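You operate a simulated robot arm through the tools that you are given. There is no shell and no other tool.

You are at the controls of a simulated two-armed robot. One attempt, no reset.

## Task
Give each blower bearing three strokes of grease, then shut the selector.
Fine: no stroke more; the grease selector ends at SHUT.
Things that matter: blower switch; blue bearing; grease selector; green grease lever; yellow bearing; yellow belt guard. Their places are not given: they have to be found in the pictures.

It is judged by the outcome, as a careful person would: the job done as asked, and still so three seconds after it is handed in. It fails if anything else is knocked over, pushed out of place, dropped, spilled or broken.

## Robot
Two 7-joint arms with two-finger parallel grippers on one trunk that stands fixed in place. Base frame: the origin is at the foot of the trunk, x ahead of it, y to its left, z up. Units: m, degrees, N and s.
The left shoulder is at [0.02, 0.17, 1.403], the right one opposite. With the tool pointing down near the work surface each hand reaches from about 0.22 to 0.68 m from the base axis, measured 20 degrees to its own side. Payload 3.8 kg a hand.
Tool frame (each hand has its own): the origin (TCP) lies between the finger pads and is the grasp point; the fingertips stand 0.03 m ahead of it; z points along the fingers, y is the line along which they close. Largest opening 0.11 m; finger width 0.02, thickness 0.01; the body of the gripper, 0.048 by 0.112 m, starts 0.055 m behind the TCP.
Orientation is that of the tool frame in the base frame, as a unit quaternion [x, y, z, w]. With the fingers straight down and closing along the base's y, the tool's x points along the base's -x, its y along +y and its z along -z.

## Interface
- The arms move only by the tool step_arm. It takes "left_steps", "right_steps" or both (then of equal length, played together; a hand with none holds still); each is a list of rows, each a list of 6 numbers: the shift along the tool's x, y, z in units of 250 mm (1.0 is 250 mm), then the turn, a rotation vector about the tool's x, y, z in units of 90 degrees (1.0 is 90 degrees). In form: [[x, y, z, rx, ry, rz], ...]. A call has 1 to 20 rows; each row is the pose to reach, as a shift and turn from the pose commanded when the call began, along the tool's axes at that moment. "left_fingers" and "right_fingers" are, for a hand that has rows, the gripper command, from -1 (fully open) to 1 (shut), values between in proportion, set as the call begins (left out, the last holds). A call with a number of a shift or a turn outside -1 to 1 is refused whole. Each row takes 0.2 s and may step no farther than 0.05 m and 8.6 degrees from the row before; otherwise, or with a gripper value out of range, the whole call is refused. Where a pose cannot be reached the arm comes as near as it can. A force on the tool above 40 N (or 10 N above the force at the start of the call, whichever is more), or a blocked arm, ends the call early, and 0.2 s more pass. The fingers move at their own pace (about 0.072 m/s each) and stop on an object; they squeeze with about 41 N. The grip force told is the motor's: it shows also when the fingers shut on nothing. Time passes only in rows, and 0.2 s behind the last, so rows that repeat a pose let the fingers close. It gives the time, the measured TCP pose, the force on the tool (base axes), the opening and the grip force at its end, in the units of the frame above (readings bear some noise), with the torque about the TCP (base axes, N m) and any sound that the robot's microphone picked up, and new pictures: "pictures" is both (left out), scene, wrist or none (wrist: the cameras of the hands that moved).
- Cameras (640 x 400 px; columns grow to the right, rows downward): "scene" is now at [0.07, -0.0719, 1.5507]; the picture's right is [-0.83, -0.56, 0.00], its down [-0.33, 0.49, -0.80] and it looks along [0.45, -0.67, -0.59] (base axes); focal length 214 px, centre (320, 200). "left" rides on the left gripper at [0.072, -0.017, -0.103] in its tool frame; the picture's right is [0.23, 0.97, 0.00], its down [-0.76, 0.18, -0.62] and it looks along [-0.61, 0.14, 0.78] (tool axes); focal length 222 px, centre (320, 200). "right" rides on the right gripper at [0.072, 0.017, -0.103] in its tool frame; the picture's right is [-0.23, 0.97, 0.00], its down [-0.76, -0.18, -0.62] and it looks along [-0.61, -0.14, 0.78] (tool axes); focal length 222 px, centre (320, 200).
- move_column(by): moves the trunk up (or, below 0, down) by that many m; the arms and the scene camera ride with it, the base frame stays. It gives what a move gives, with no picture.
- pan_tilt(pan, tilt): turns the head with the scene camera to pan (to the left, within 80 degrees either way) and tilt (down, from -29 to 69), counted from straight ahead of the robot. It gives what a move gives, and a new picture of the scene camera.
- measure_at(camera, pixels): for up to 12 pixels [column, row] of the newest picture of that camera ("zoom" is the newest enlarged one), the place [x, y, z] in the base frame of the surface seen there, good to about 0.002 m. It takes no simulated time.
- zoom(camera, box): a new picture of the part [left, top, right, bottom] of that camera's present view, enlarged. It takes no simulated time.
- finish_job(): hands the job in; it is judged then, once.

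Unless the task says otherwise, let go and move clear before handing in.

The tools are called after "Emit:" by a JSON object that holds its "name" and its "arguments". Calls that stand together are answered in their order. step_arm: Moves the arms, as the interface text tells. Its arguments: {"type":"object","properties":{"left_steps":{"type":"array","items":{"type":"array","items":{"type":"number"}}},"left_fingers":{"type":"number"},"right_steps":{"type":"array","items":{"type":"array","items":{"type":"number"}}},"right_fingers":{"type":"number"},"pictures":{"type":"string","enum":["both","scene","wrist","none"]}},"required":[]} The other tools are called the same way: move_column (by) moves the trunk up or down; pan_tilt (pan, tilt) turns the head that bears the scene camera; measure_at (camera, pixels) gives the place of the surface under pixels of a picture; zoom (camera, box) takes an enlarged picture of a part of a camera's view; finish_job () hands the job in.

At the start:

```text
t: 0.0
left_ee_pos: [0.1662, 0.2383, 1.5389]
left_ee_rot: [0.0, 1.0, 0.0, -0.001]
left_ft_force: [1.1, -0.2, 0.2]
left_ft_torque: [-0.02, 0.0, 0.01]
left_grip_width: 0.1101
left_finger_force: 0.1
right_ee_pos: [0.3547, 0.0495, 1.4706]
right_ee_rot: [-0.001, 1.0, 0.002, 0.0]
right_ft_force: [-0.6, 0.5, 0.9]
right_ft_torque: [0.05, -0.01, -0.02]
right_grip_width: 0.11
right_finger_force: 0.0
trunk travel left (down, up): [-0.5, 0.07]
head pan, tilt (commanded): [-55.9, 36.4]
```

scene: 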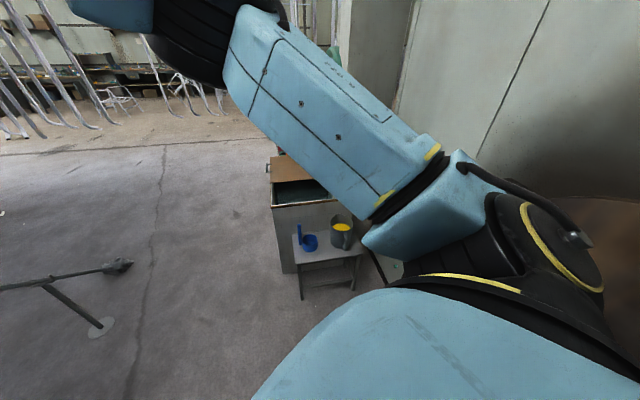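
right: 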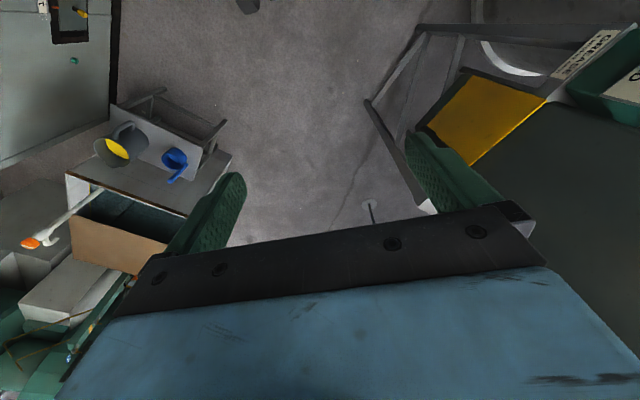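
left: 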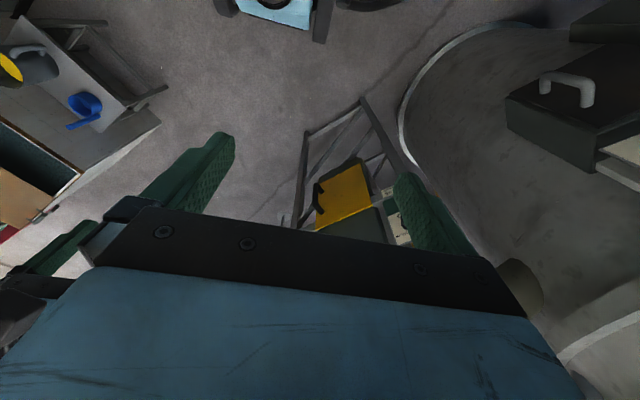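

The scene picture mostly shows my own right arm, and the wrist views show a bench with a yellow plate and the word "GREASE" to the front. I'll turn the head straight ahead and look down.

Emit:
{"name": "pan_tilt", "arguments": {"pan": 0, "tilt": 45}}

```text
t: 1.2
left_ee_pos: [0.1679, 0.2386, 1.5392]
left_ee_rot: [0.0, 1.0, 0.001, 0.0]
left_ft_force: [-0.3, 0.1, -0.7]
left_ft_torque: [-0.01, -0.02, 0.0]
left_grip_width: 0.1099
left_finger_force: 0.0
right_ee_pos: [0.3536, 0.0494, 1.4694]
right_ee_rot: [0.0, 1.0, 0.0, 0.0]
right_ft_force: [0.2, 0.4, -0.1]
right_ft_torque: [-0.03, 0.0, -0.01]
right_grip_width: 0.11
right_finger_force: 0.1
trunk travel left (down, up): [-0.5, 0.07]
head pan, tilt (commanded): [0.0, 45.0]
```

scene: 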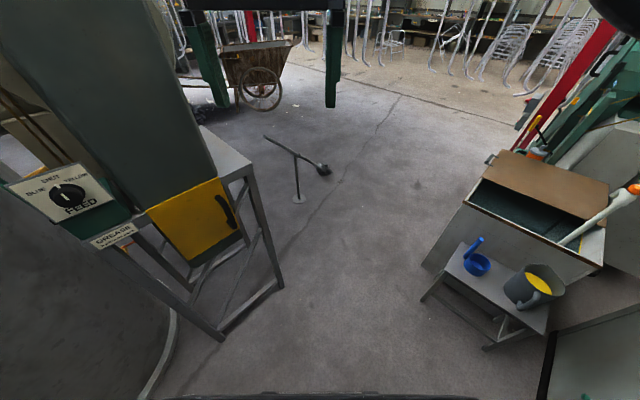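

The machine with the selector panel (around pixel 65,195) and yellow guard (195,220) is on the left. I'll pan left to see it whole.

Emit:
{"name": "pan_tilt", "arguments": {"pan": 50, "tilt": 35}}

Emit:
{"name": "zoom", "arguments": {"camera": "scene", "box": [160, 50, 480, 250]}}

```text
t: 2.4
left_ee_pos: [0.1678, 0.24, 1.5379]
left_ee_rot: [0.0, 1.0, 0.0, 0.0]
left_ft_force: [-1.0, 1.0, 1.8]
left_ft_torque: [-0.01, 0.0, 0.0]
left_grip_width: 0.1099
left_finger_force: 0.1
right_ee_pos: [0.3537, 0.0495, 1.4697]
right_ee_rot: [0.0, 1.0, 0.002, 0.0]
right_ft_force: [0.2, 0.6, -0.2]
right_ft_torque: [0.02, 0.0, 0.02]
right_grip_width: 0.1103
right_finger_force: 0.0
trunk travel left (down, up): [-0.5, 0.07]
head pan, tilt (commanded): [50.0, 35.0]
```

scene: 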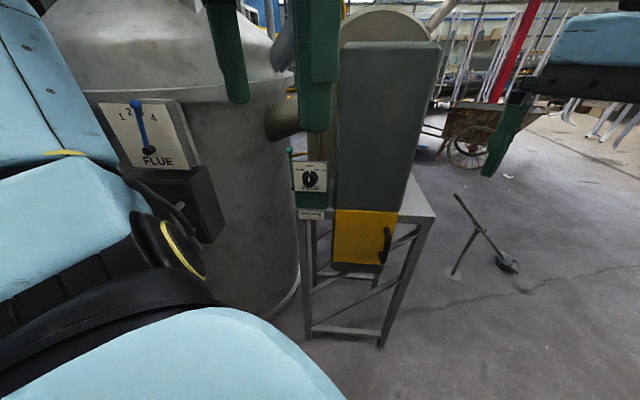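

```text
2.00 times, centred on (320, 150) of scene
```

zoom: 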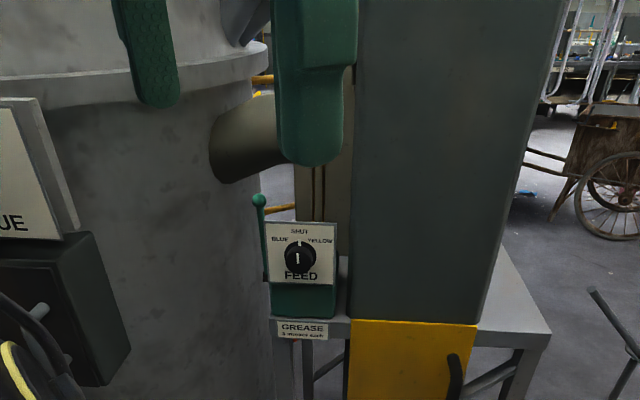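

The grease selector (scene ~310,178) shows BLUE / SHUT / YELLOW, with a green lever at left (~290,155). I'll zoom tighter on the panel and measure some places.

Emit:
{"name": "zoom", "arguments": {"camera": "scene", "box": [270, 130, 366, 230]}}

Emit:
{"name": "measure_at", "arguments": {"camera": "scene", "pixels": [[310, 179], [290, 151], [292, 187], [298, 165], [324, 165], [311, 214], [340, 225], [387, 240], [365, 265], [430, 213], [385, 60], [316, 157]]}}

```text
4.00 times, centred on (318, 180) of scene
```

zoom: 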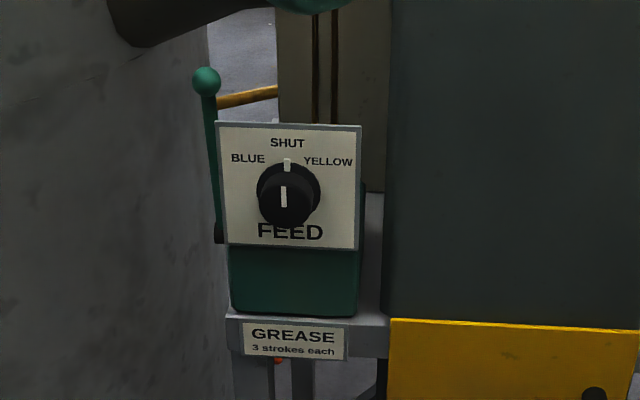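

```text
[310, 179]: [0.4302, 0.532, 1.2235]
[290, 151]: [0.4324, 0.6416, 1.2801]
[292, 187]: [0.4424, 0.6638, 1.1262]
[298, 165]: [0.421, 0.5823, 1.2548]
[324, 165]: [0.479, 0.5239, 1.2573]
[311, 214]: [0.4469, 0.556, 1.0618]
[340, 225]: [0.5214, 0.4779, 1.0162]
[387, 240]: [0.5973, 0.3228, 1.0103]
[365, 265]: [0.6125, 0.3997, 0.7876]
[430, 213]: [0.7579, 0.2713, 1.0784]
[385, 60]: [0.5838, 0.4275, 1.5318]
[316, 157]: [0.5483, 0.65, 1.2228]
```

The selector points at SHUT now; the sign says "3 strokes each". I need to find the bearings and blower switch, so I'll look from more angles.

Emit:
{"name": "pan_tilt", "arguments": {"pan": 35, "tilt": 20}}

Emit:
{"name": "zoom", "arguments": {"camera": "left", "box": [280, 100, 440, 260]}}

Emit:
{"name": "zoom", "arguments": {"camera": "right", "box": [400, 0, 640, 200]}}

```text
t: 3.2
left_ee_pos: [0.1662, 0.2395, 1.5393]
left_ee_rot: [0.0, 1.0, 0.0, 0.0]
left_ft_force: [0.5, 0.3, 0.8]
left_ft_torque: [0.03, -0.05, 0.02]
left_grip_width: 0.1098
left_finger_force: 0.0
right_ee_pos: [0.3531, 0.0478, 1.4705]
right_ee_rot: [0.001, 1.0, 0.0, 0.0]
right_ft_force: [-0.6, 0.0, -0.7]
right_ft_torque: [-0.02, -0.02, 0.02]
right_grip_width: 0.11
right_finger_force: 0.0
trunk travel left (down, up): [-0.5, 0.07]
head pan, tilt (commanded): [35.0, 20.0]
```

scene: 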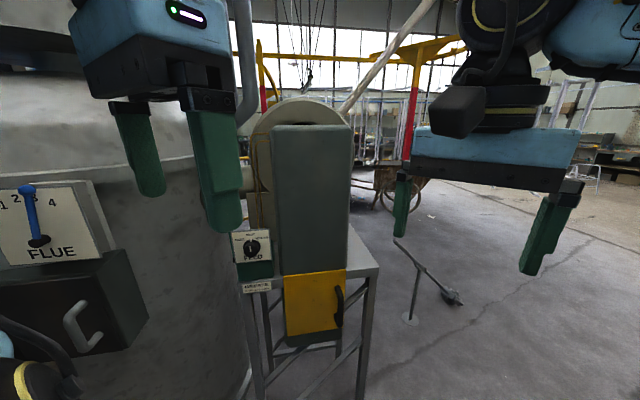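

```text
2.50 times, centred on (360, 180) of left
```

zoom: 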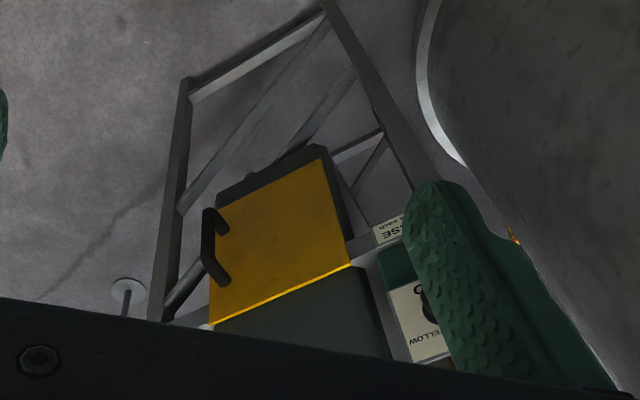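

```text
2.00 times, centred on (520, 100) of right
```

zoom: 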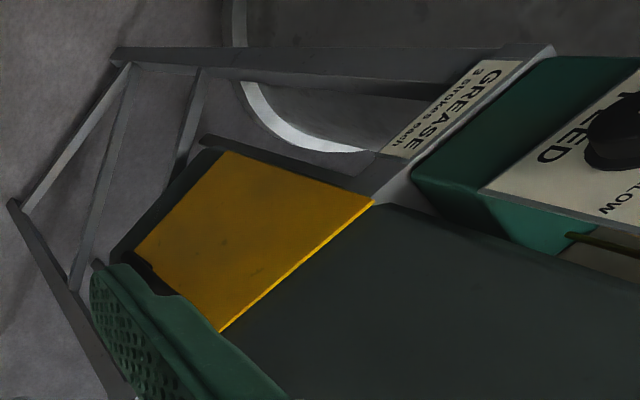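

The fan housing (scene ~300,160) sits behind the grey belt cover, with the yellow guard below (313,300). I'll zoom to look for the bearings and the switch.

Emit:
{"name": "zoom", "arguments": {"camera": "scene", "box": [220, 90, 380, 210]}}

Emit:
{"name": "zoom", "arguments": {"camera": "scene", "box": [220, 210, 400, 330]}}

Emit:
{"name": "zoom", "arguments": {"camera": "scene", "box": [0, 160, 180, 380]}}

```text
3.33 times, centred on (300, 150) of scene
```

zoom: 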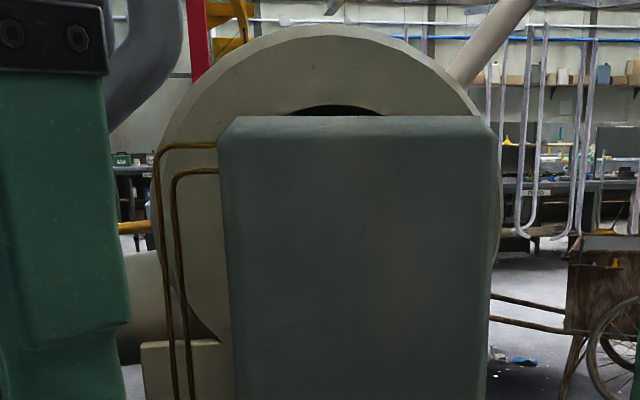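

```text
3.33 times, centred on (310, 270) of scene
```

zoom: 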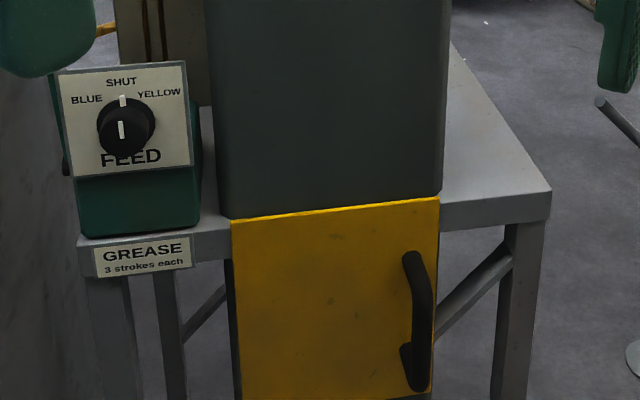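

```text
1.82 times, centred on (90, 270) of scene
```

zoom: 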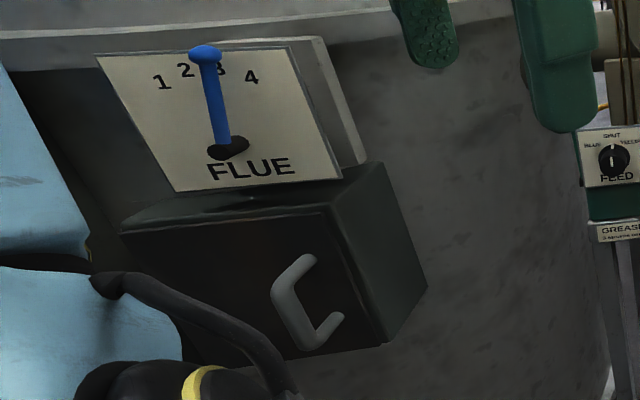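

The panel, lever and guard are clear, but not the bearings. I'll measure the panel and knob geometry in this view, then move the left hand out of the line of sight.

Emit:
{"name": "zoom", "arguments": {"camera": "scene", "box": [222, 222, 286, 302]}}

Emit:
{"name": "measure_at", "arguments": {"camera": "scene", "pixels": [[233, 235], [268, 231], [238, 261], [270, 258], [252, 248], [250, 238], [245, 280], [270, 285], [360, 250], [312, 130], [312, 150], [300, 270]]}}

```text
5.00 times, centred on (254, 262) of scene
```

zoom: 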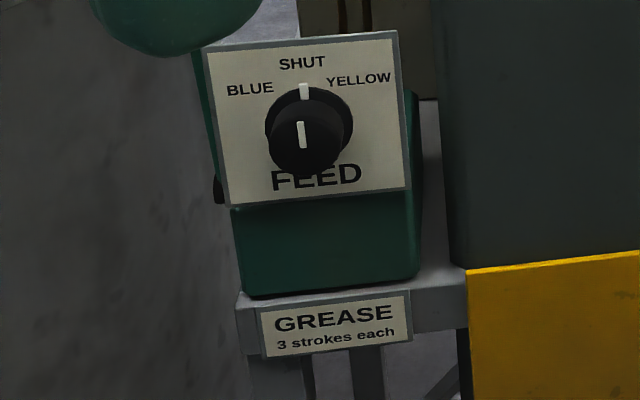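

```text
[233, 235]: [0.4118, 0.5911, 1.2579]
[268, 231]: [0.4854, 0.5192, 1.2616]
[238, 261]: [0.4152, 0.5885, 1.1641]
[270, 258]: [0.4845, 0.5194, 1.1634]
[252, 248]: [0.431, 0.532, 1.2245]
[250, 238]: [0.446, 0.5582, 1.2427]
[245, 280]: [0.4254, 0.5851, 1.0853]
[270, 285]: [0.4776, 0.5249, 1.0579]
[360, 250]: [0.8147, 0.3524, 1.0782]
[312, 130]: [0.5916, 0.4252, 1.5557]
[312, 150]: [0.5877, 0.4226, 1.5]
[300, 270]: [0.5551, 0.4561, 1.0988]
```

The panel is a vertical plate from (0.412,0.591) to (0.485,0.519), facing the robot at 45°. The knob front is near (0.43,0.53,1.22). I'll move the right hand aside and raise and yaw the left hand so its camera can look over the machine.

Emit:
{"name": "step_arm", "arguments": {"left_steps": [[-0.03, 0.07, -0.07, 0, 0, -0.083], [-0.07, 0.13, -0.13, 0, 0, -0.167], [-0.1, 0.2, -0.2, 0, 0, -0.25], [-0.13, 0.27, -0.27, 0, 0, -0.333], [-0.17, 0.33, -0.33, 0, 0, -0.417], [-0.2, 0.4, -0.4, 0, 0, -0.5]], "right_steps": [[0, -0.16, 0, 0, 0, 0], [0, -0.33, 0, 0, 0, 0], [0, -0.5, 0, 0, 0, 0], [0, -0.66, 0, 0, 0, 0], [0, -0.83, 0, 0, 0, 0], [0, -1, 0, 0, 0, 0]]}}

```text
t: 4.6
left_ee_pos: [0.2158, 0.3382, 1.638]
left_ee_rot: [-0.384, 0.923, 0.0, 0.001]
left_ft_force: [-0.7, -0.5, 0.9]
left_ft_torque: [0.02, -0.02, 0.01]
left_grip_width: 0.1101
left_finger_force: 0.0
left hand out of reach, approached as far as the arm can: row 6
right_ee_pos: [0.3515, -0.2025, 1.4719]
right_ee_rot: [-0.001, 1.0, 0.002, 0.0]
right_ft_force: [-0.6, -1.5, 0.3]
right_ft_torque: [0.05, -0.02, -0.01]
right_grip_width: 0.1101
right_finger_force: 0.1
trunk travel left (down, up): [-0.5, 0.07]
head pan, tilt (commanded): [35.0, 20.0]
```

scene: 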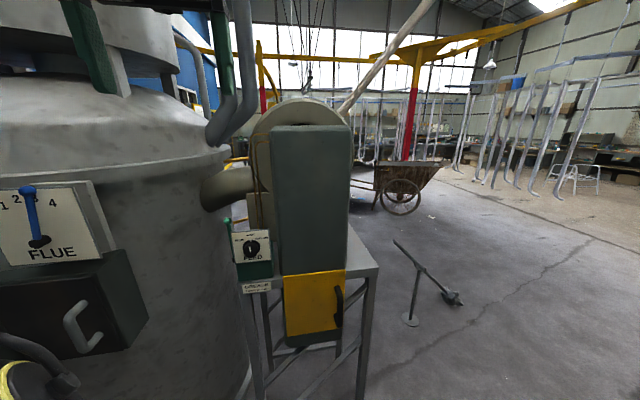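
right: 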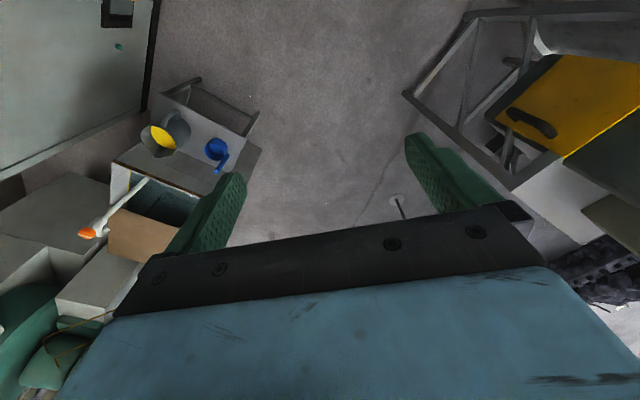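
left: 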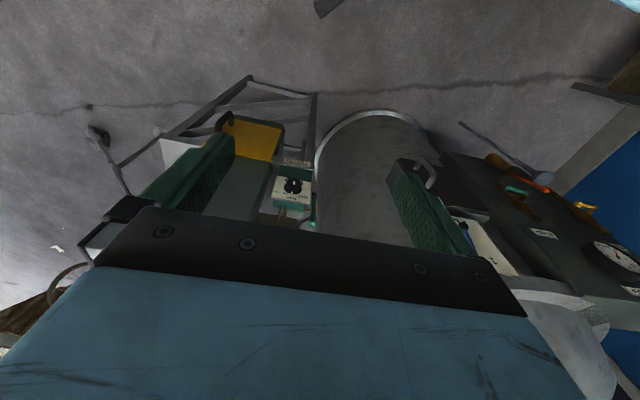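

The scene view is now clear. I'll zoom on the blower upper part and on the left wrist view of the tools and dial at right.

Emit:
{"name": "zoom", "arguments": {"camera": "scene", "box": [200, 80, 400, 205]}}

Emit:
{"name": "zoom", "arguments": {"camera": "left", "box": [400, 100, 640, 340]}}

Emit:
{"name": "zoom", "arguments": {"camera": "left", "box": [160, 90, 360, 240]}}

Emit:
{"name": "zoom", "arguments": {"camera": "right", "box": [440, 0, 640, 330]}}

```text
3.20 times, centred on (300, 142) of scene
```

zoom: 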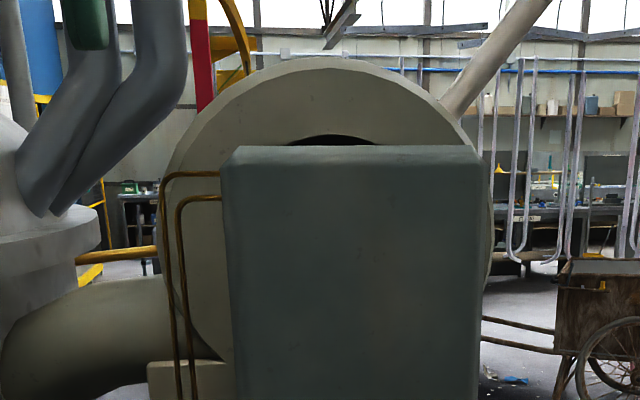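

```text
1.67 times, centred on (520, 220) of left
```

zoom: 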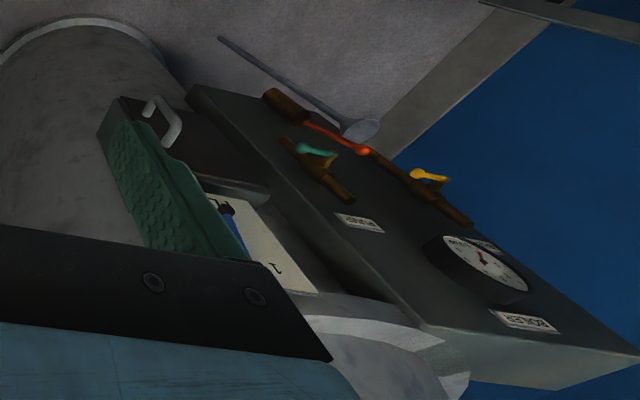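

```text
2.67 times, centred on (260, 165) of left
```

zoom: 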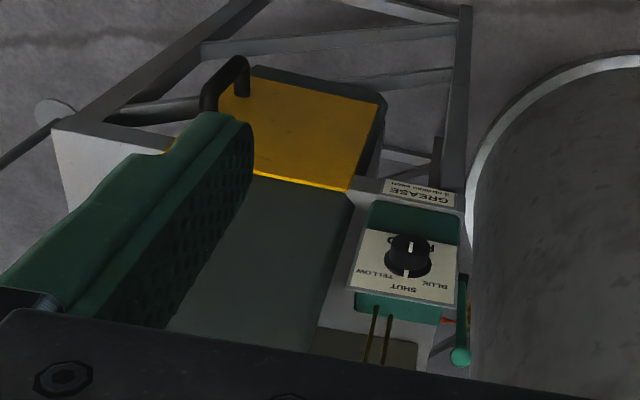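

```text
1.21 times, centred on (540, 165) of right
```

zoom: 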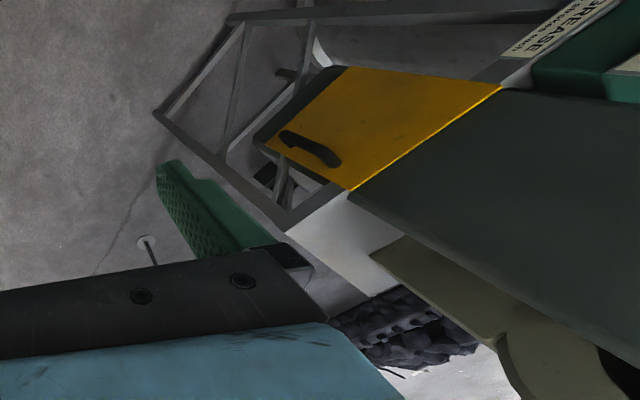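

The feed lines go into the grey belt cover; bearings aren't visible from here. I'll look at the lower part of the machine and further left with the head.

Emit:
{"name": "pan_tilt", "arguments": {"pan": 40, "tilt": 50}}

Emit:
{"name": "pan_tilt", "arguments": {"pan": 80, "tilt": 25}}

Emit:
{"name": "pan_tilt", "arguments": {"pan": -60, "tilt": 35}}

```text
t: 5.5
left_ee_pos: [0.2173, 0.3391, 1.6348]
left_ee_rot: [-0.383, 0.924, -0.001, 0.001]
left_ft_force: [-0.1, 0.6, 0.2]
left_ft_torque: [-0.01, -0.01, -0.04]
left_grip_width: 0.1101
left_finger_force: 0.1
right_ee_pos: [0.3507, -0.1992, 1.4716]
right_ee_rot: [0.0, 1.0, 0.001, 0.0]
right_ft_force: [-1.0, -0.3, -0.2]
right_ft_torque: [-0.01, -0.01, -0.01]
right_grip_width: 0.1099
right_finger_force: 0.1
trunk travel left (down, up): [-0.5, 0.07]
head pan, tilt (commanded): [40.0, 50.0]
```

scene: 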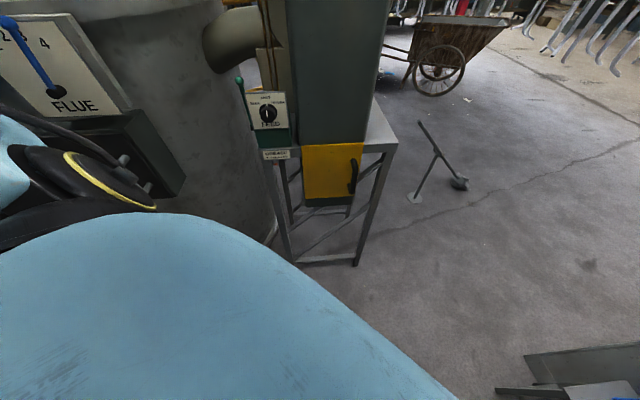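

```text
t: 6.6
left_ee_pos: [0.2182, 0.3393, 1.6376]
left_ee_rot: [-0.383, 0.924, -0.001, 0.001]
left_ft_force: [-0.8, 0.1, -0.5]
left_ft_torque: [-0.04, 0.0, 0.01]
left_grip_width: 0.1099
left_finger_force: 0.1
right_ee_pos: [0.3512, -0.1999, 1.4712]
right_ee_rot: [0.0, 1.0, 0.002, 0.0]
right_ft_force: [0.3, 0.3, 0.0]
right_ft_torque: [0.01, -0.02, 0.0]
right_grip_width: 0.1097
right_finger_force: 0.1
trunk travel left (down, up): [-0.5, 0.07]
head pan, tilt (commanded): [80.0, 25.0]
```

scene: 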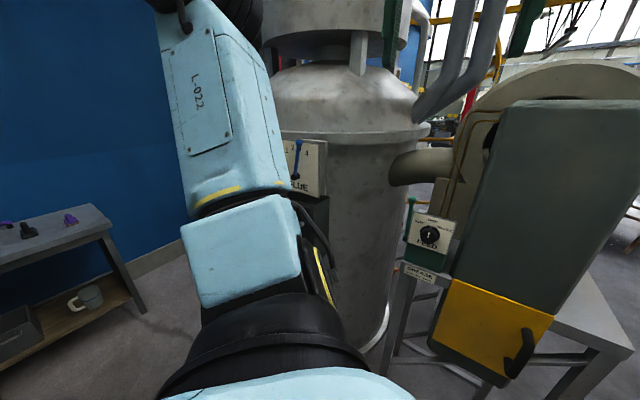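

```text
t: 8.8
left_ee_pos: [0.2178, 0.34, 1.6357]
left_ee_rot: [-0.383, 0.924, -0.001, 0.002]
left_ft_force: [0.8, 0.7, 0.4]
left_ft_torque: [-0.01, 0.03, -0.02]
left_grip_width: 0.1102
left_finger_force: 0.0
right_ee_pos: [0.3511, -0.2003, 1.4726]
right_ee_rot: [0.0, 1.0, 0.002, -0.001]
right_ft_force: [-0.2, 0.4, 0.6]
right_ft_torque: [0.01, -0.05, 0.0]
right_grip_width: 0.1099
right_finger_force: 0.1
trunk travel left (down, up): [-0.5, 0.07]
head pan, tilt (commanded): [-60.0, 35.0]
```

scene: 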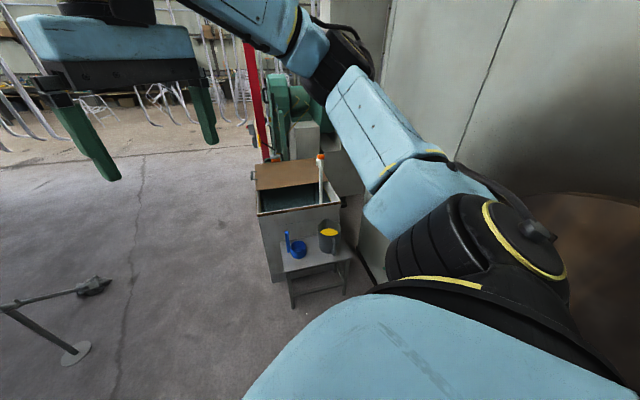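

No switch is visible from these directions. I'll send the right hand out to look at the right side of the blower from about (0.6,-0.1,1.5), yawed left and pitched up.

Emit:
{"name": "step_arm", "arguments": {"right_steps": [[-0.083, 0.033, -0.01, -0.026, -0.031, -0.071], [-0.167, 0.067, -0.02, -0.052, -0.062, -0.142], [-0.25, 0.1, -0.03, -0.078, -0.092, -0.213], [-0.333, 0.133, -0.04, -0.103, -0.123, -0.283], [-0.417, 0.167, -0.05, -0.129, -0.154, -0.354], [-0.5, 0.2, -0.06, -0.155, -0.185, -0.425], [-0.583, 0.233, -0.07, -0.181, -0.215, -0.496], [-0.667, 0.267, -0.08, -0.207, -0.246, -0.567], [-0.75, 0.3, -0.09, -0.233, -0.277, -0.638], [-0.833, 0.333, -0.1, -0.258, -0.308, -0.708], [-0.917, 0.367, -0.11, -0.284, -0.338, -0.779], [-1.0, 0.4, -0.12, -0.31, -0.369, -0.85]], "pictures": "wrist"}}

Emit:
{"name": "pan_tilt", "arguments": {"pan": 35, "tilt": 30}}

```text
t: 11.4
left_ee_pos: [0.2169, 0.3378, 1.6358]
left_ee_rot: [-0.382, 0.924, -0.001, 0.002]
left_ft_force: [0.3, -0.4, -0.3]
left_ft_torque: [0.01, -0.07, 0.01]
left_grip_width: 0.1101
left_finger_force: 0.0
right_ee_pos: [0.3941, -0.1024, 1.5456]
right_ee_rot: [-0.562, 0.751, 0.228, 0.261]
right_ft_force: [-0.3, 0.3, 1.1]
right_ft_torque: [0.03, 0.0, -0.02]
right_grip_width: 0.1101
right_finger_force: 0.1
right hand out of reach, approached as far as the arm can: row 8, 9, 10, 11, 12
trunk travel left (down, up): [-0.5, 0.07]
head pan, tilt (commanded): [-60.0, 35.0]
```

right: 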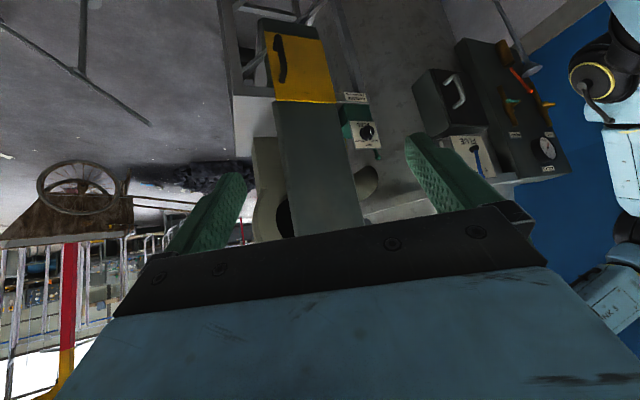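

```text
t: 13.2
left_ee_pos: [0.2193, 0.3393, 1.636]
left_ee_rot: [-0.382, 0.924, -0.002, 0.001]
left_ft_force: [0.1, 0.0, -0.3]
left_ft_torque: [0.0, -0.01, 0.0]
left_grip_width: 0.1102
left_finger_force: 0.0
right_ee_pos: [0.3948, -0.1002, 1.5457]
right_ee_rot: [-0.56, 0.752, 0.229, 0.262]
right_ft_force: [-0.2, -0.4, 0.6]
right_ft_torque: [0.03, 0.04, -0.03]
right_grip_width: 0.1099
right_finger_force: 0.1
trunk travel left (down, up): [-0.5, 0.07]
head pan, tilt (commanded): [35.0, 30.0]
```

scene: 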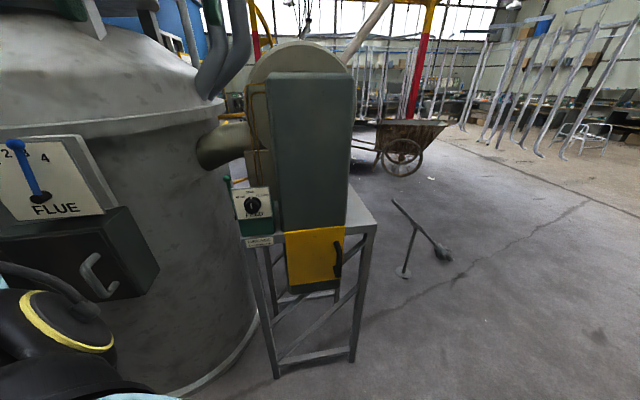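

The right wrist view (upside down) shows the blower's right side around (265,200). I'll zoom there.

Emit:
{"name": "zoom", "arguments": {"camera": "right", "box": [220, 0, 420, 240]}}

Emit:
{"name": "zoom", "arguments": {"camera": "scene", "box": [220, 200, 400, 320]}}

Emit:
{"name": "zoom", "arguments": {"camera": "scene", "box": [190, 30, 370, 210]}}

```text
1.67 times, centred on (320, 120) of right
```

zoom: 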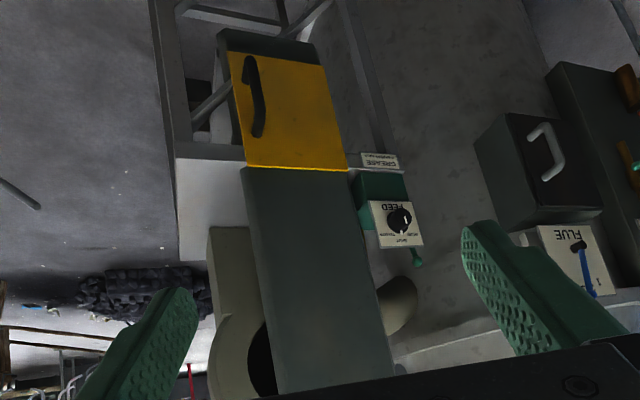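

```text
3.33 times, centred on (310, 260) of scene
```

zoom: 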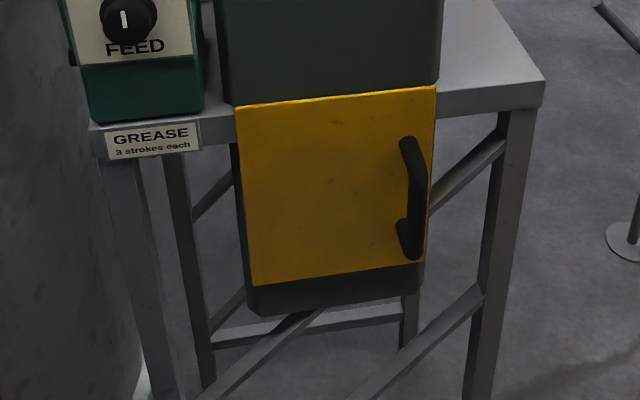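

```text
2.22 times, centred on (280, 120) of scene
```

zoom: 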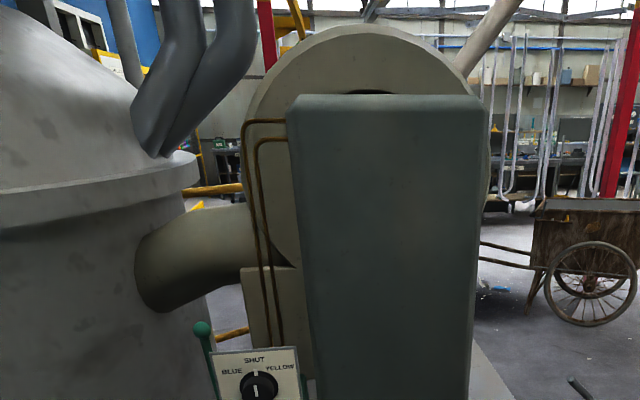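

There is a small red/orange thing just under the table edge below the GREASE sign (scene ~265,247 in this view), which could be the blower switch. I'll lower the right hand to look beneath the table edge.

Emit:
{"name": "step_arm", "arguments": {"right_steps": [[0.111, 0.011, 0.139, 0, 0, 0], [0.222, 0.021, 0.278, 0, 0, 0], [0.333, 0.032, 0.417, 0, 0, 0], [0.444, 0.043, 0.557, 0, 0, 0], [0.555, 0.054, 0.696, 0, 0, 0], [0.666, 0.064, 0.835, 0, 0, 0], [0.777, 0.075, 0.974, 0, 0, 0]], "pictures": "none"}}

Emit:
{"name": "step_arm", "arguments": {"right_steps": [[0.111, 0.011, 0.139, 0, 0, 0], [0.222, 0.021, 0.278, 0, 0, 0], [0.333, 0.032, 0.417, 0, 0, 0], [0.444, 0.043, 0.557, 0, 0, 0], [0.555, 0.054, 0.696, 0, 0, 0], [0.666, 0.064, 0.835, 0, 0, 0], [0.777, 0.075, 0.974, 0, 0, 0]], "pictures": "wrist"}}

Emit:
{"name": "measure_at", "arguments": {"camera": "scene", "pixels": [[265, 247], [264, 248], [30, 170], [90, 275], [200, 260], [210, 190], [226, 182], [229, 205], [160, 100], [205, 110]]}}

```text
t: 14.8
left_ee_pos: [0.2141, 0.3384, 1.6363]
left_ee_rot: [-0.383, 0.924, 0.0, 0.003]
left_ft_force: [-0.4, -1.1, -0.2]
left_ft_torque: [0.01, -0.05, 0.01]
left_grip_width: 0.1098
left_finger_force: 0.0
right_ee_pos: [0.3007, -0.0692, 1.294]
right_ee_rot: [-0.561, 0.751, 0.227, 0.264]
right_ft_force: [-0.5, -0.1, 0.6]
right_ft_torque: [-0.01, -0.03, -0.04]
right_grip_width: 0.1101
right_finger_force: 0.0
right hand out of reach, approached as far as the arm can: row 3, 4, 5, 6, 7
trunk travel left (down, up): [-0.5, 0.07]
head pan, tilt (commanded): [35.0, 30.0]
```

```text
t: 16.4
left_ee_pos: [0.2189, 0.3402, 1.6359]
left_ee_rot: [-0.382, 0.924, -0.001, 0.002]
left_ft_force: [-0.5, -0.3, -0.2]
left_ft_torque: [0.05, 0.03, 0.01]
left_grip_width: 0.1098
left_finger_force: 0.1
right_ee_pos: [0.275, -0.0477, 0.9821]
right_ee_rot: [-0.561, 0.752, 0.228, 0.261]
right_ft_force: [-1.0, 0.0, 0.3]
right_ft_torque: [-0.04, 0.01, -0.01]
right_grip_width: 0.1097
right_finger_force: 0.0
trunk travel left (down, up): [-0.5, 0.07]
head pan, tilt (commanded): [35.0, 30.0]
```

right: 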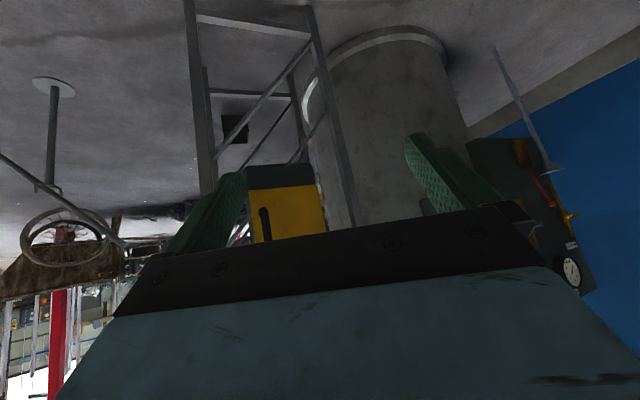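

```text
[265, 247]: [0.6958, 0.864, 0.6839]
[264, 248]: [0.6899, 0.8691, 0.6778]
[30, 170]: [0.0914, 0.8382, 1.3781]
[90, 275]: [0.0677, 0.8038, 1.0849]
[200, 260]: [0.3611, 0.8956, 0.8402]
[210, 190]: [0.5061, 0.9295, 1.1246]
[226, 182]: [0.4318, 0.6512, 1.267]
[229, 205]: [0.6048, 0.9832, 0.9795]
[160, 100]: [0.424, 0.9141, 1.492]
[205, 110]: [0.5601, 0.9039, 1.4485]
```

The gripper body hides part of the view. I'll zoom into the upper-middle of the right view and measure the red spot at scene (260,246).

Emit:
{"name": "zoom", "arguments": {"camera": "right", "box": [180, 80, 380, 240]}}

Emit:
{"name": "zoom", "arguments": {"camera": "scene", "box": [240, 230, 280, 260]}}

Emit:
{"name": "measure_at", "arguments": {"camera": "scene", "pixels": [[259, 246], [260, 247], [259, 247], [260, 246], [261, 247]]}}

```text
2.50 times, centred on (280, 160) of right
```

zoom: 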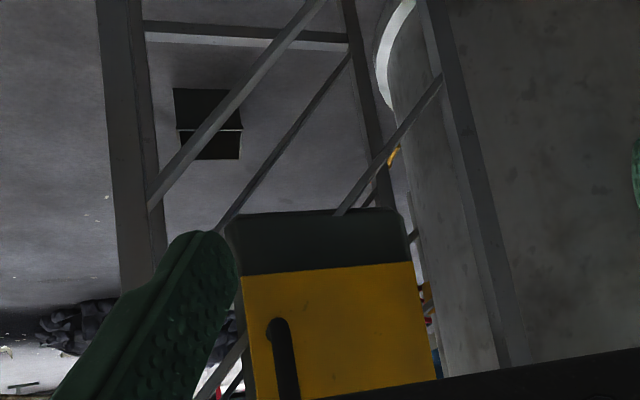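

```text
13.33 times, centred on (260, 245) of scene
```

zoom: 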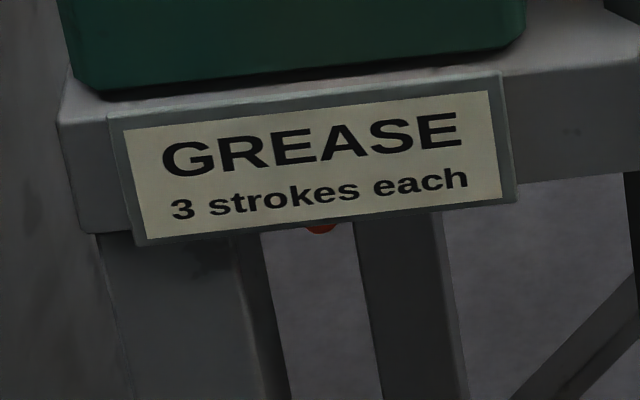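

```text
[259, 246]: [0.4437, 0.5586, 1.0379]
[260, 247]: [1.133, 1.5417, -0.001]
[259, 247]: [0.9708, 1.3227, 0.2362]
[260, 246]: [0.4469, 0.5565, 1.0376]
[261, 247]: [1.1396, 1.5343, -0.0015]
```

Nothing like a switch under the table. I'll zoom on the odd stand on the floor (scene 420,240) and on the machine again.

Emit:
{"name": "zoom", "arguments": {"camera": "scene", "box": [370, 180, 490, 290]}}

Emit:
{"name": "measure_at", "arguments": {"camera": "scene", "pixels": [[405, 272], [418, 232], [447, 252], [398, 203]]}}

Emit:
{"name": "move_column", "arguments": {"by": 0.07}}

```text
3.64 times, centred on (430, 235) of scene
```

zoom: 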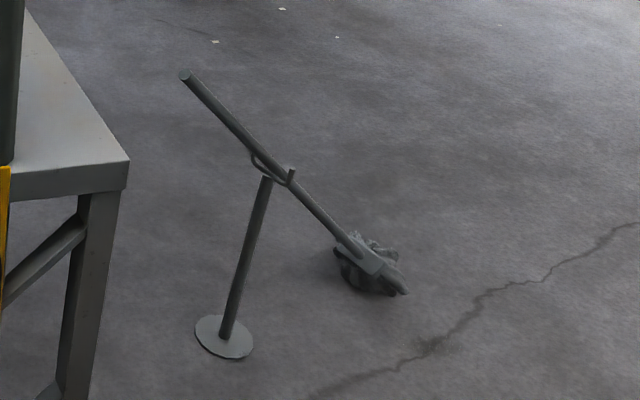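

```text
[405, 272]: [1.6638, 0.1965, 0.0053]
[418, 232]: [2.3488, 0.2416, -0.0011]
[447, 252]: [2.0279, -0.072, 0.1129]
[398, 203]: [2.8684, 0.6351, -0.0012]
```

```text
t: 17.4
left_ee_pos: [0.2192, 0.3407, 1.7063]
left_ee_rot: [-0.382, 0.924, -0.001, 0.002]
left_ft_force: [0.2, 0.4, -1.0]
left_ft_torque: [-0.02, 0.04, -0.02]
left_grip_width: 0.1102
left_finger_force: 0.0
right_ee_pos: [0.2764, -0.0488, 1.0531]
right_ee_rot: [-0.561, 0.751, 0.229, 0.262]
right_ft_force: [-0.9, -0.1, -0.9]
right_ft_torque: [0.0, -0.02, 0.0]
right_grip_width: 0.11
right_finger_force: 0.0
trunk travel left (down, up): [-0.57, 0.0]
head pan, tilt (commanded): [35.0, 30.0]
```

That is just a shovel on a rest, far away. The trunk is now raised, so I'll move the left hand forward and look over the top of the machine with its camera.

Emit:
{"name": "step_arm", "arguments": {"left_steps": [[-0.16, 0, 0, 0, 0, 0], [-0.32, 0, 0, 0, 0, 0], [-0.48, 0, 0, 0, 0, 0], [-0.64, 0, 0, 0, 0, 0], [-0.8, 0, 0, 0, 0, 0]]}}

```text
t: 18.6
left_ee_pos: [0.3568, 0.4814, 1.692]
left_ee_rot: [-0.382, 0.924, -0.001, 0.002]
left_ft_force: [1.3, -0.1, 0.7]
left_ft_torque: [-0.01, 0.06, -0.02]
left_grip_width: 0.1099
left_finger_force: 0.1
left hand out of reach, approached as far as the arm can: row 5
right_ee_pos: [0.2762, -0.0472, 1.0532]
right_ee_rot: [-0.561, 0.751, 0.229, 0.261]
right_ft_force: [-0.5, -0.8, 0.5]
right_ft_torque: [0.01, 0.02, 0.03]
right_grip_width: 0.1098
right_finger_force: 0.1
trunk travel left (down, up): [-0.57, 0.0]
head pan, tilt (commanded): [35.0, 30.0]
```

scene: 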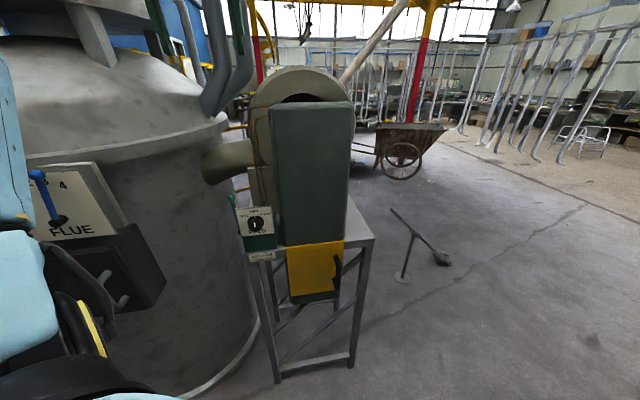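
left: 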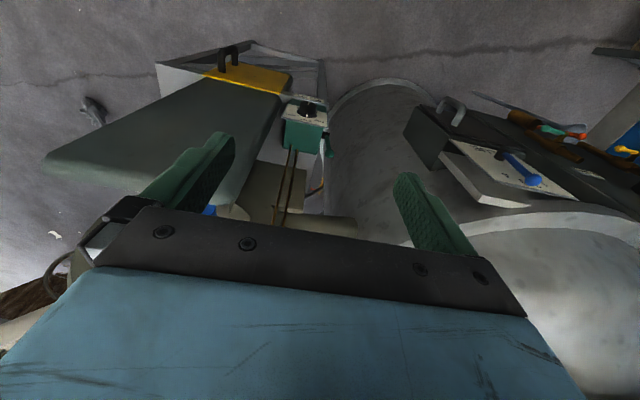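

In the left view a blue part shows at (208,210) behind the belt cover, probably the blue bearing. I'll zoom in there.

Emit:
{"name": "zoom", "arguments": {"camera": "left", "box": [190, 90, 370, 250]}}

Emit:
{"name": "zoom", "arguments": {"camera": "scene", "box": [230, 60, 370, 200]}}

Emit:
{"name": "measure_at", "arguments": {"camera": "left", "pixels": [[208, 211], [287, 180], [280, 200], [320, 185], [328, 152], [326, 140], [308, 110], [300, 135], [60, 155], [215, 95], [340, 225], [245, 213]]}}

```text
2.50 times, centred on (280, 170) of left
```

zoom: 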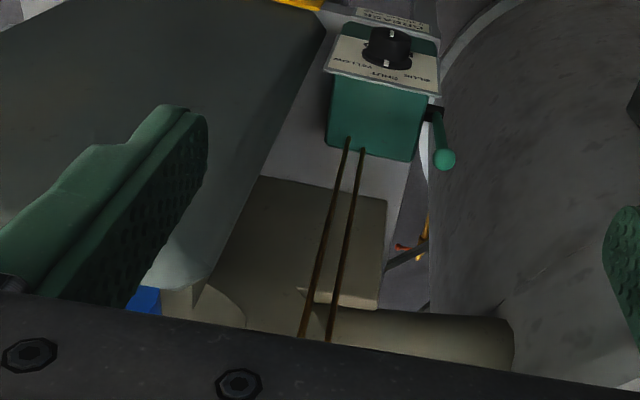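

```text
2.86 times, centred on (300, 130) of scene
```

zoom: 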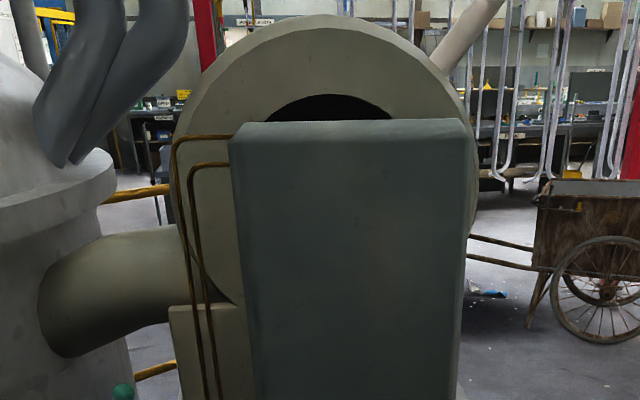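

```text
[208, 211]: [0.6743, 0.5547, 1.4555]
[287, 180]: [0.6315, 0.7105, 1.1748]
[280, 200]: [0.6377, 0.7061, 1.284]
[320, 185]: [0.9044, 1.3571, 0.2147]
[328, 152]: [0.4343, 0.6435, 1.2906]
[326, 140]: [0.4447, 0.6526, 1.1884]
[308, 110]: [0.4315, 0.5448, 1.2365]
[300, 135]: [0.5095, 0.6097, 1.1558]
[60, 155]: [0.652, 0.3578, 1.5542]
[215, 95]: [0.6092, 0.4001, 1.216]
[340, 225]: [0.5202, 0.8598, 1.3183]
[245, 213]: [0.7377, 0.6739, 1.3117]
```

The blue bearing sits behind the cover at about (0.674,0.555,1.456). I'll raise the right hand to look at the right and back side for the yellow bearing and the blower switch.

Emit:
{"name": "step_arm", "arguments": {"right_steps": [[-0.122, -0.035, -0.124, 0, 0, 0], [-0.244, -0.071, -0.247, 0, 0, 0], [-0.366, -0.106, -0.371, 0, 0, 0], [-0.489, -0.142, -0.494, 0, 0, 0], [-0.611, -0.177, -0.618, 0, 0, 0], [-0.733, -0.213, -0.741, 0, 0, 0], [-0.855, -0.248, -0.865, 0, 0, 0]], "pictures": "wrist"}}

Emit:
{"name": "step_arm", "arguments": {"right_steps": [[-0.136, -0.079, -0.077, 0.015, 0.04, 0.018], [-0.272, -0.157, -0.153, 0.03, 0.08, 0.037], [-0.408, -0.236, -0.23, 0.045, 0.12, 0.055], [-0.545, -0.315, -0.307, 0.059, 0.159, 0.074], [-0.681, -0.394, -0.384, 0.074, 0.199, 0.092], [-0.817, -0.472, -0.46, 0.089, 0.239, 0.111], [-0.953, -0.551, -0.537, 0.104, 0.279, 0.129]], "pictures": "wrist"}}

```text
t: 20.2
left_ee_pos: [0.3542, 0.48, 1.6929]
left_ee_rot: [-0.383, 0.924, -0.002, 0.003]
left_ft_force: [0.0, -0.1, 0.1]
left_ft_torque: [-0.01, 0.02, 0.05]
left_grip_width: 0.1102
left_finger_force: 0.0
right_ee_pos: [0.3569, -0.0484, 1.3517]
right_ee_rot: [-0.561, 0.751, 0.228, 0.261]
right_ft_force: [0.4, 0.1, 0.2]
right_ft_torque: [-0.03, -0.01, 0.0]
right_grip_width: 0.1098
right_finger_force: 0.0
trunk travel left (down, up): [-0.57, 0.0]
head pan, tilt (commanded): [35.0, 30.0]
```

right: 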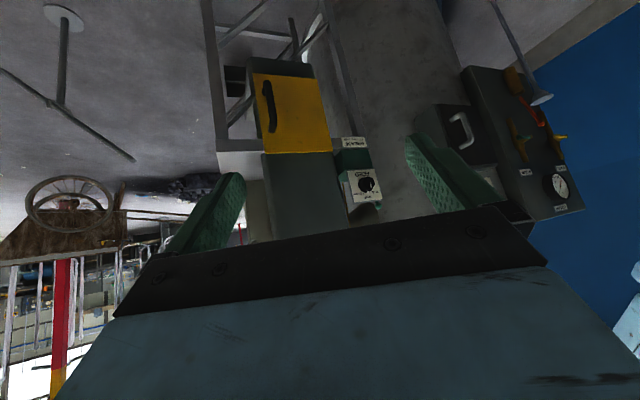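

```text
t: 21.8
left_ee_pos: [0.3566, 0.4809, 1.6928]
left_ee_rot: [-0.384, 0.924, -0.002, 0.003]
left_ft_force: [0.2, -0.6, -0.9]
left_ft_torque: [0.01, 0.0, -0.02]
left_grip_width: 0.1101
left_finger_force: 0.0
right_ee_pos: [0.4709, -0.0529, 1.5315]
right_ee_rot: [-0.493, 0.855, 0.093, 0.135]
right_ft_force: [-0.7, 0.4, 1.4]
right_ft_torque: [-0.04, 0.02, 0.01]
right_grip_width: 0.1098
right_finger_force: 0.1
right hand out of reach, approached as far as the arm can: row 5, 6, 7
trunk travel left (down, up): [-0.57, 0.0]
head pan, tilt (commanded): [35.0, 30.0]
```

right: 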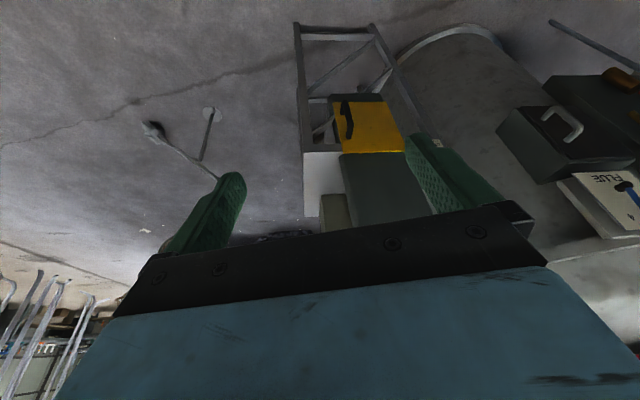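

The right side shows no switch yet. I'll swing the right hand further out and turn it back toward the machine to see the cover's right face.

Emit:
{"name": "step_arm", "arguments": {"right_steps": [[0.026, -0.104, 0.054, -0.026, 0.002, -0.075], [0.051, -0.209, 0.109, -0.051, 0.004, -0.151], [0.077, -0.313, 0.163, -0.077, 0.006, -0.226], [0.103, -0.417, 0.217, -0.102, 0.008, -0.301], [0.129, -0.521, 0.271, -0.128, 0.01, -0.376], [0.154, -0.626, 0.326, -0.153, 0.012, -0.452], [0.18, -0.73, 0.38, -0.179, 0.0145, -0.527]], "pictures": "both"}}

```text
t: 23.4
left_ee_pos: [0.3564, 0.4827, 1.6924]
left_ee_rot: [-0.383, 0.924, -0.003, 0.002]
left_ft_force: [-0.4, -0.3, -1.1]
left_ft_torque: [-0.07, 0.04, -0.02]
left_grip_width: 0.1097
left_finger_force: 0.1
right_ee_pos: [0.2431, -0.044, 1.4705]
right_ee_rot: [0.802, -0.575, -0.14, -0.082]
right_ft_force: [-0.2, 0.2, 0.6]
right_ft_torque: [-0.03, -0.01, -0.04]
right_grip_width: 0.1101
right_finger_force: 0.0
right hand out of reach, approached as far as the arm can: row 1, 2, 3, 4, 5, 6, 7
trunk travel left (down, up): [-0.57, 0.0]
head pan, tilt (commanded): [35.0, 30.0]
```

scene: 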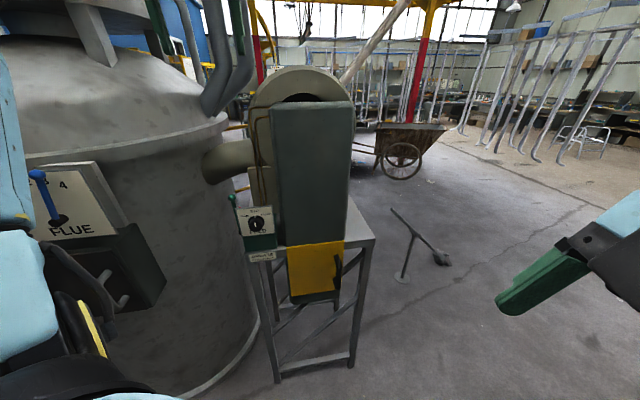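
right: 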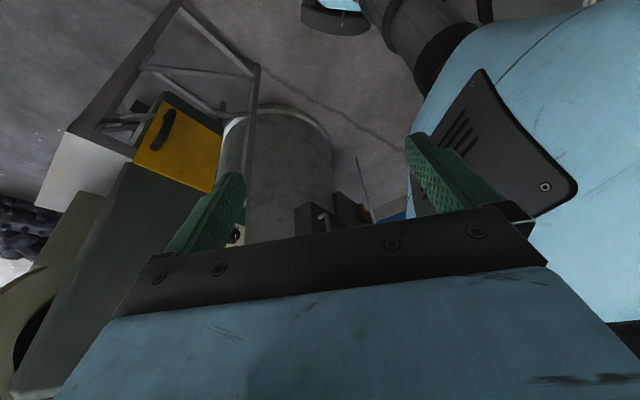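

The right arm's reach is limited there, and no switch shows on any visible face. The lever needs a closer look, so I'll bring the left hand to about (0.2,0.6,1.52) to view lever and panel from the front left.

Emit:
{"name": "step_arm", "arguments": {"left_steps": [[0.014, 0.127, 0.113, 0, 0, 0.065], [0.028, 0.255, 0.227, 0, 0, 0.13], [0.042, 0.382, 0.34, 0, 0, 0.194], [0.057, 0.509, 0.453, 0, 0, 0.259], [0.071, 0.637, 0.567, 0, 0, 0.324], [0.085, 0.764, 0.68, 0, 0, 0.389]], "pictures": "both"}}

```text
t: 24.8
left_ee_pos: [0.2114, 0.5797, 1.5168]
left_ee_rot: [-0.087, 0.996, 0.0, 0.003]
left_ft_force: [-0.1, -0.3, -1.0]
left_ft_torque: [0.02, 0.02, -0.02]
left_grip_width: 0.1103
left_finger_force: 0.1
left hand out of reach, approached as far as the arm can: row 6
right_ee_pos: [0.2409, -0.0452, 1.4711]
right_ee_rot: [0.802, -0.575, -0.139, -0.086]
right_ft_force: [-0.3, 0.1, 0.2]
right_ft_torque: [-0.03, 0.01, -0.04]
right_grip_width: 0.1101
right_finger_force: 0.1
trunk travel left (down, up): [-0.57, 0.0]
head pan, tilt (commanded): [35.0, 30.0]
```

scene: 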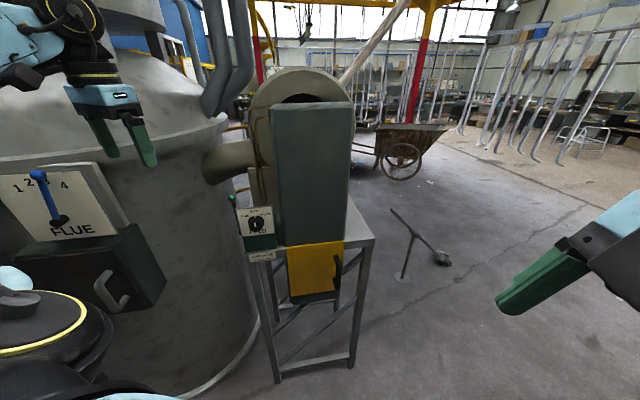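
left: 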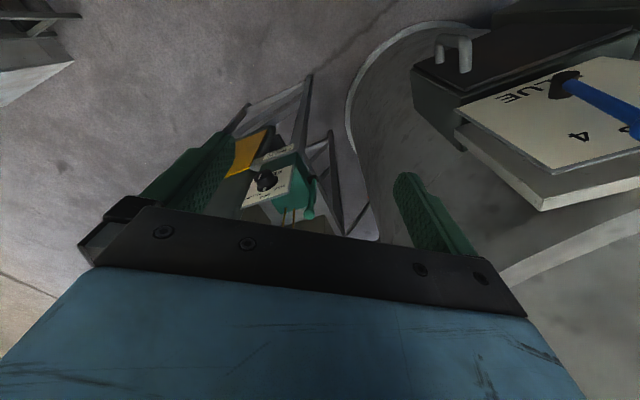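

The left camera now sees the lever from the left front at about (308,200). I'll zoom in and measure it.

Emit:
{"name": "zoom", "arguments": {"camera": "left", "box": [220, 120, 350, 240]}}

Emit:
{"name": "zoom", "arguments": {"camera": "scene", "box": [220, 170, 290, 270]}}

```text
3.33 times, centred on (285, 180) of left
```

zoom: 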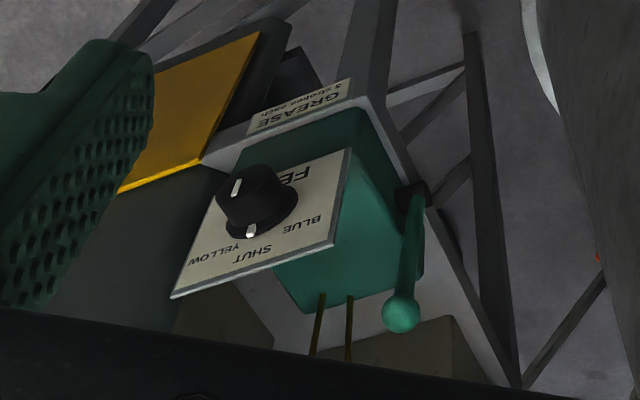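

```text
4.00 times, centred on (255, 220) of scene
```

zoom: 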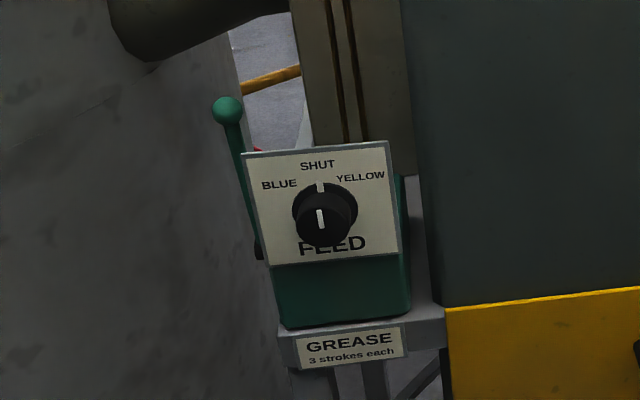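

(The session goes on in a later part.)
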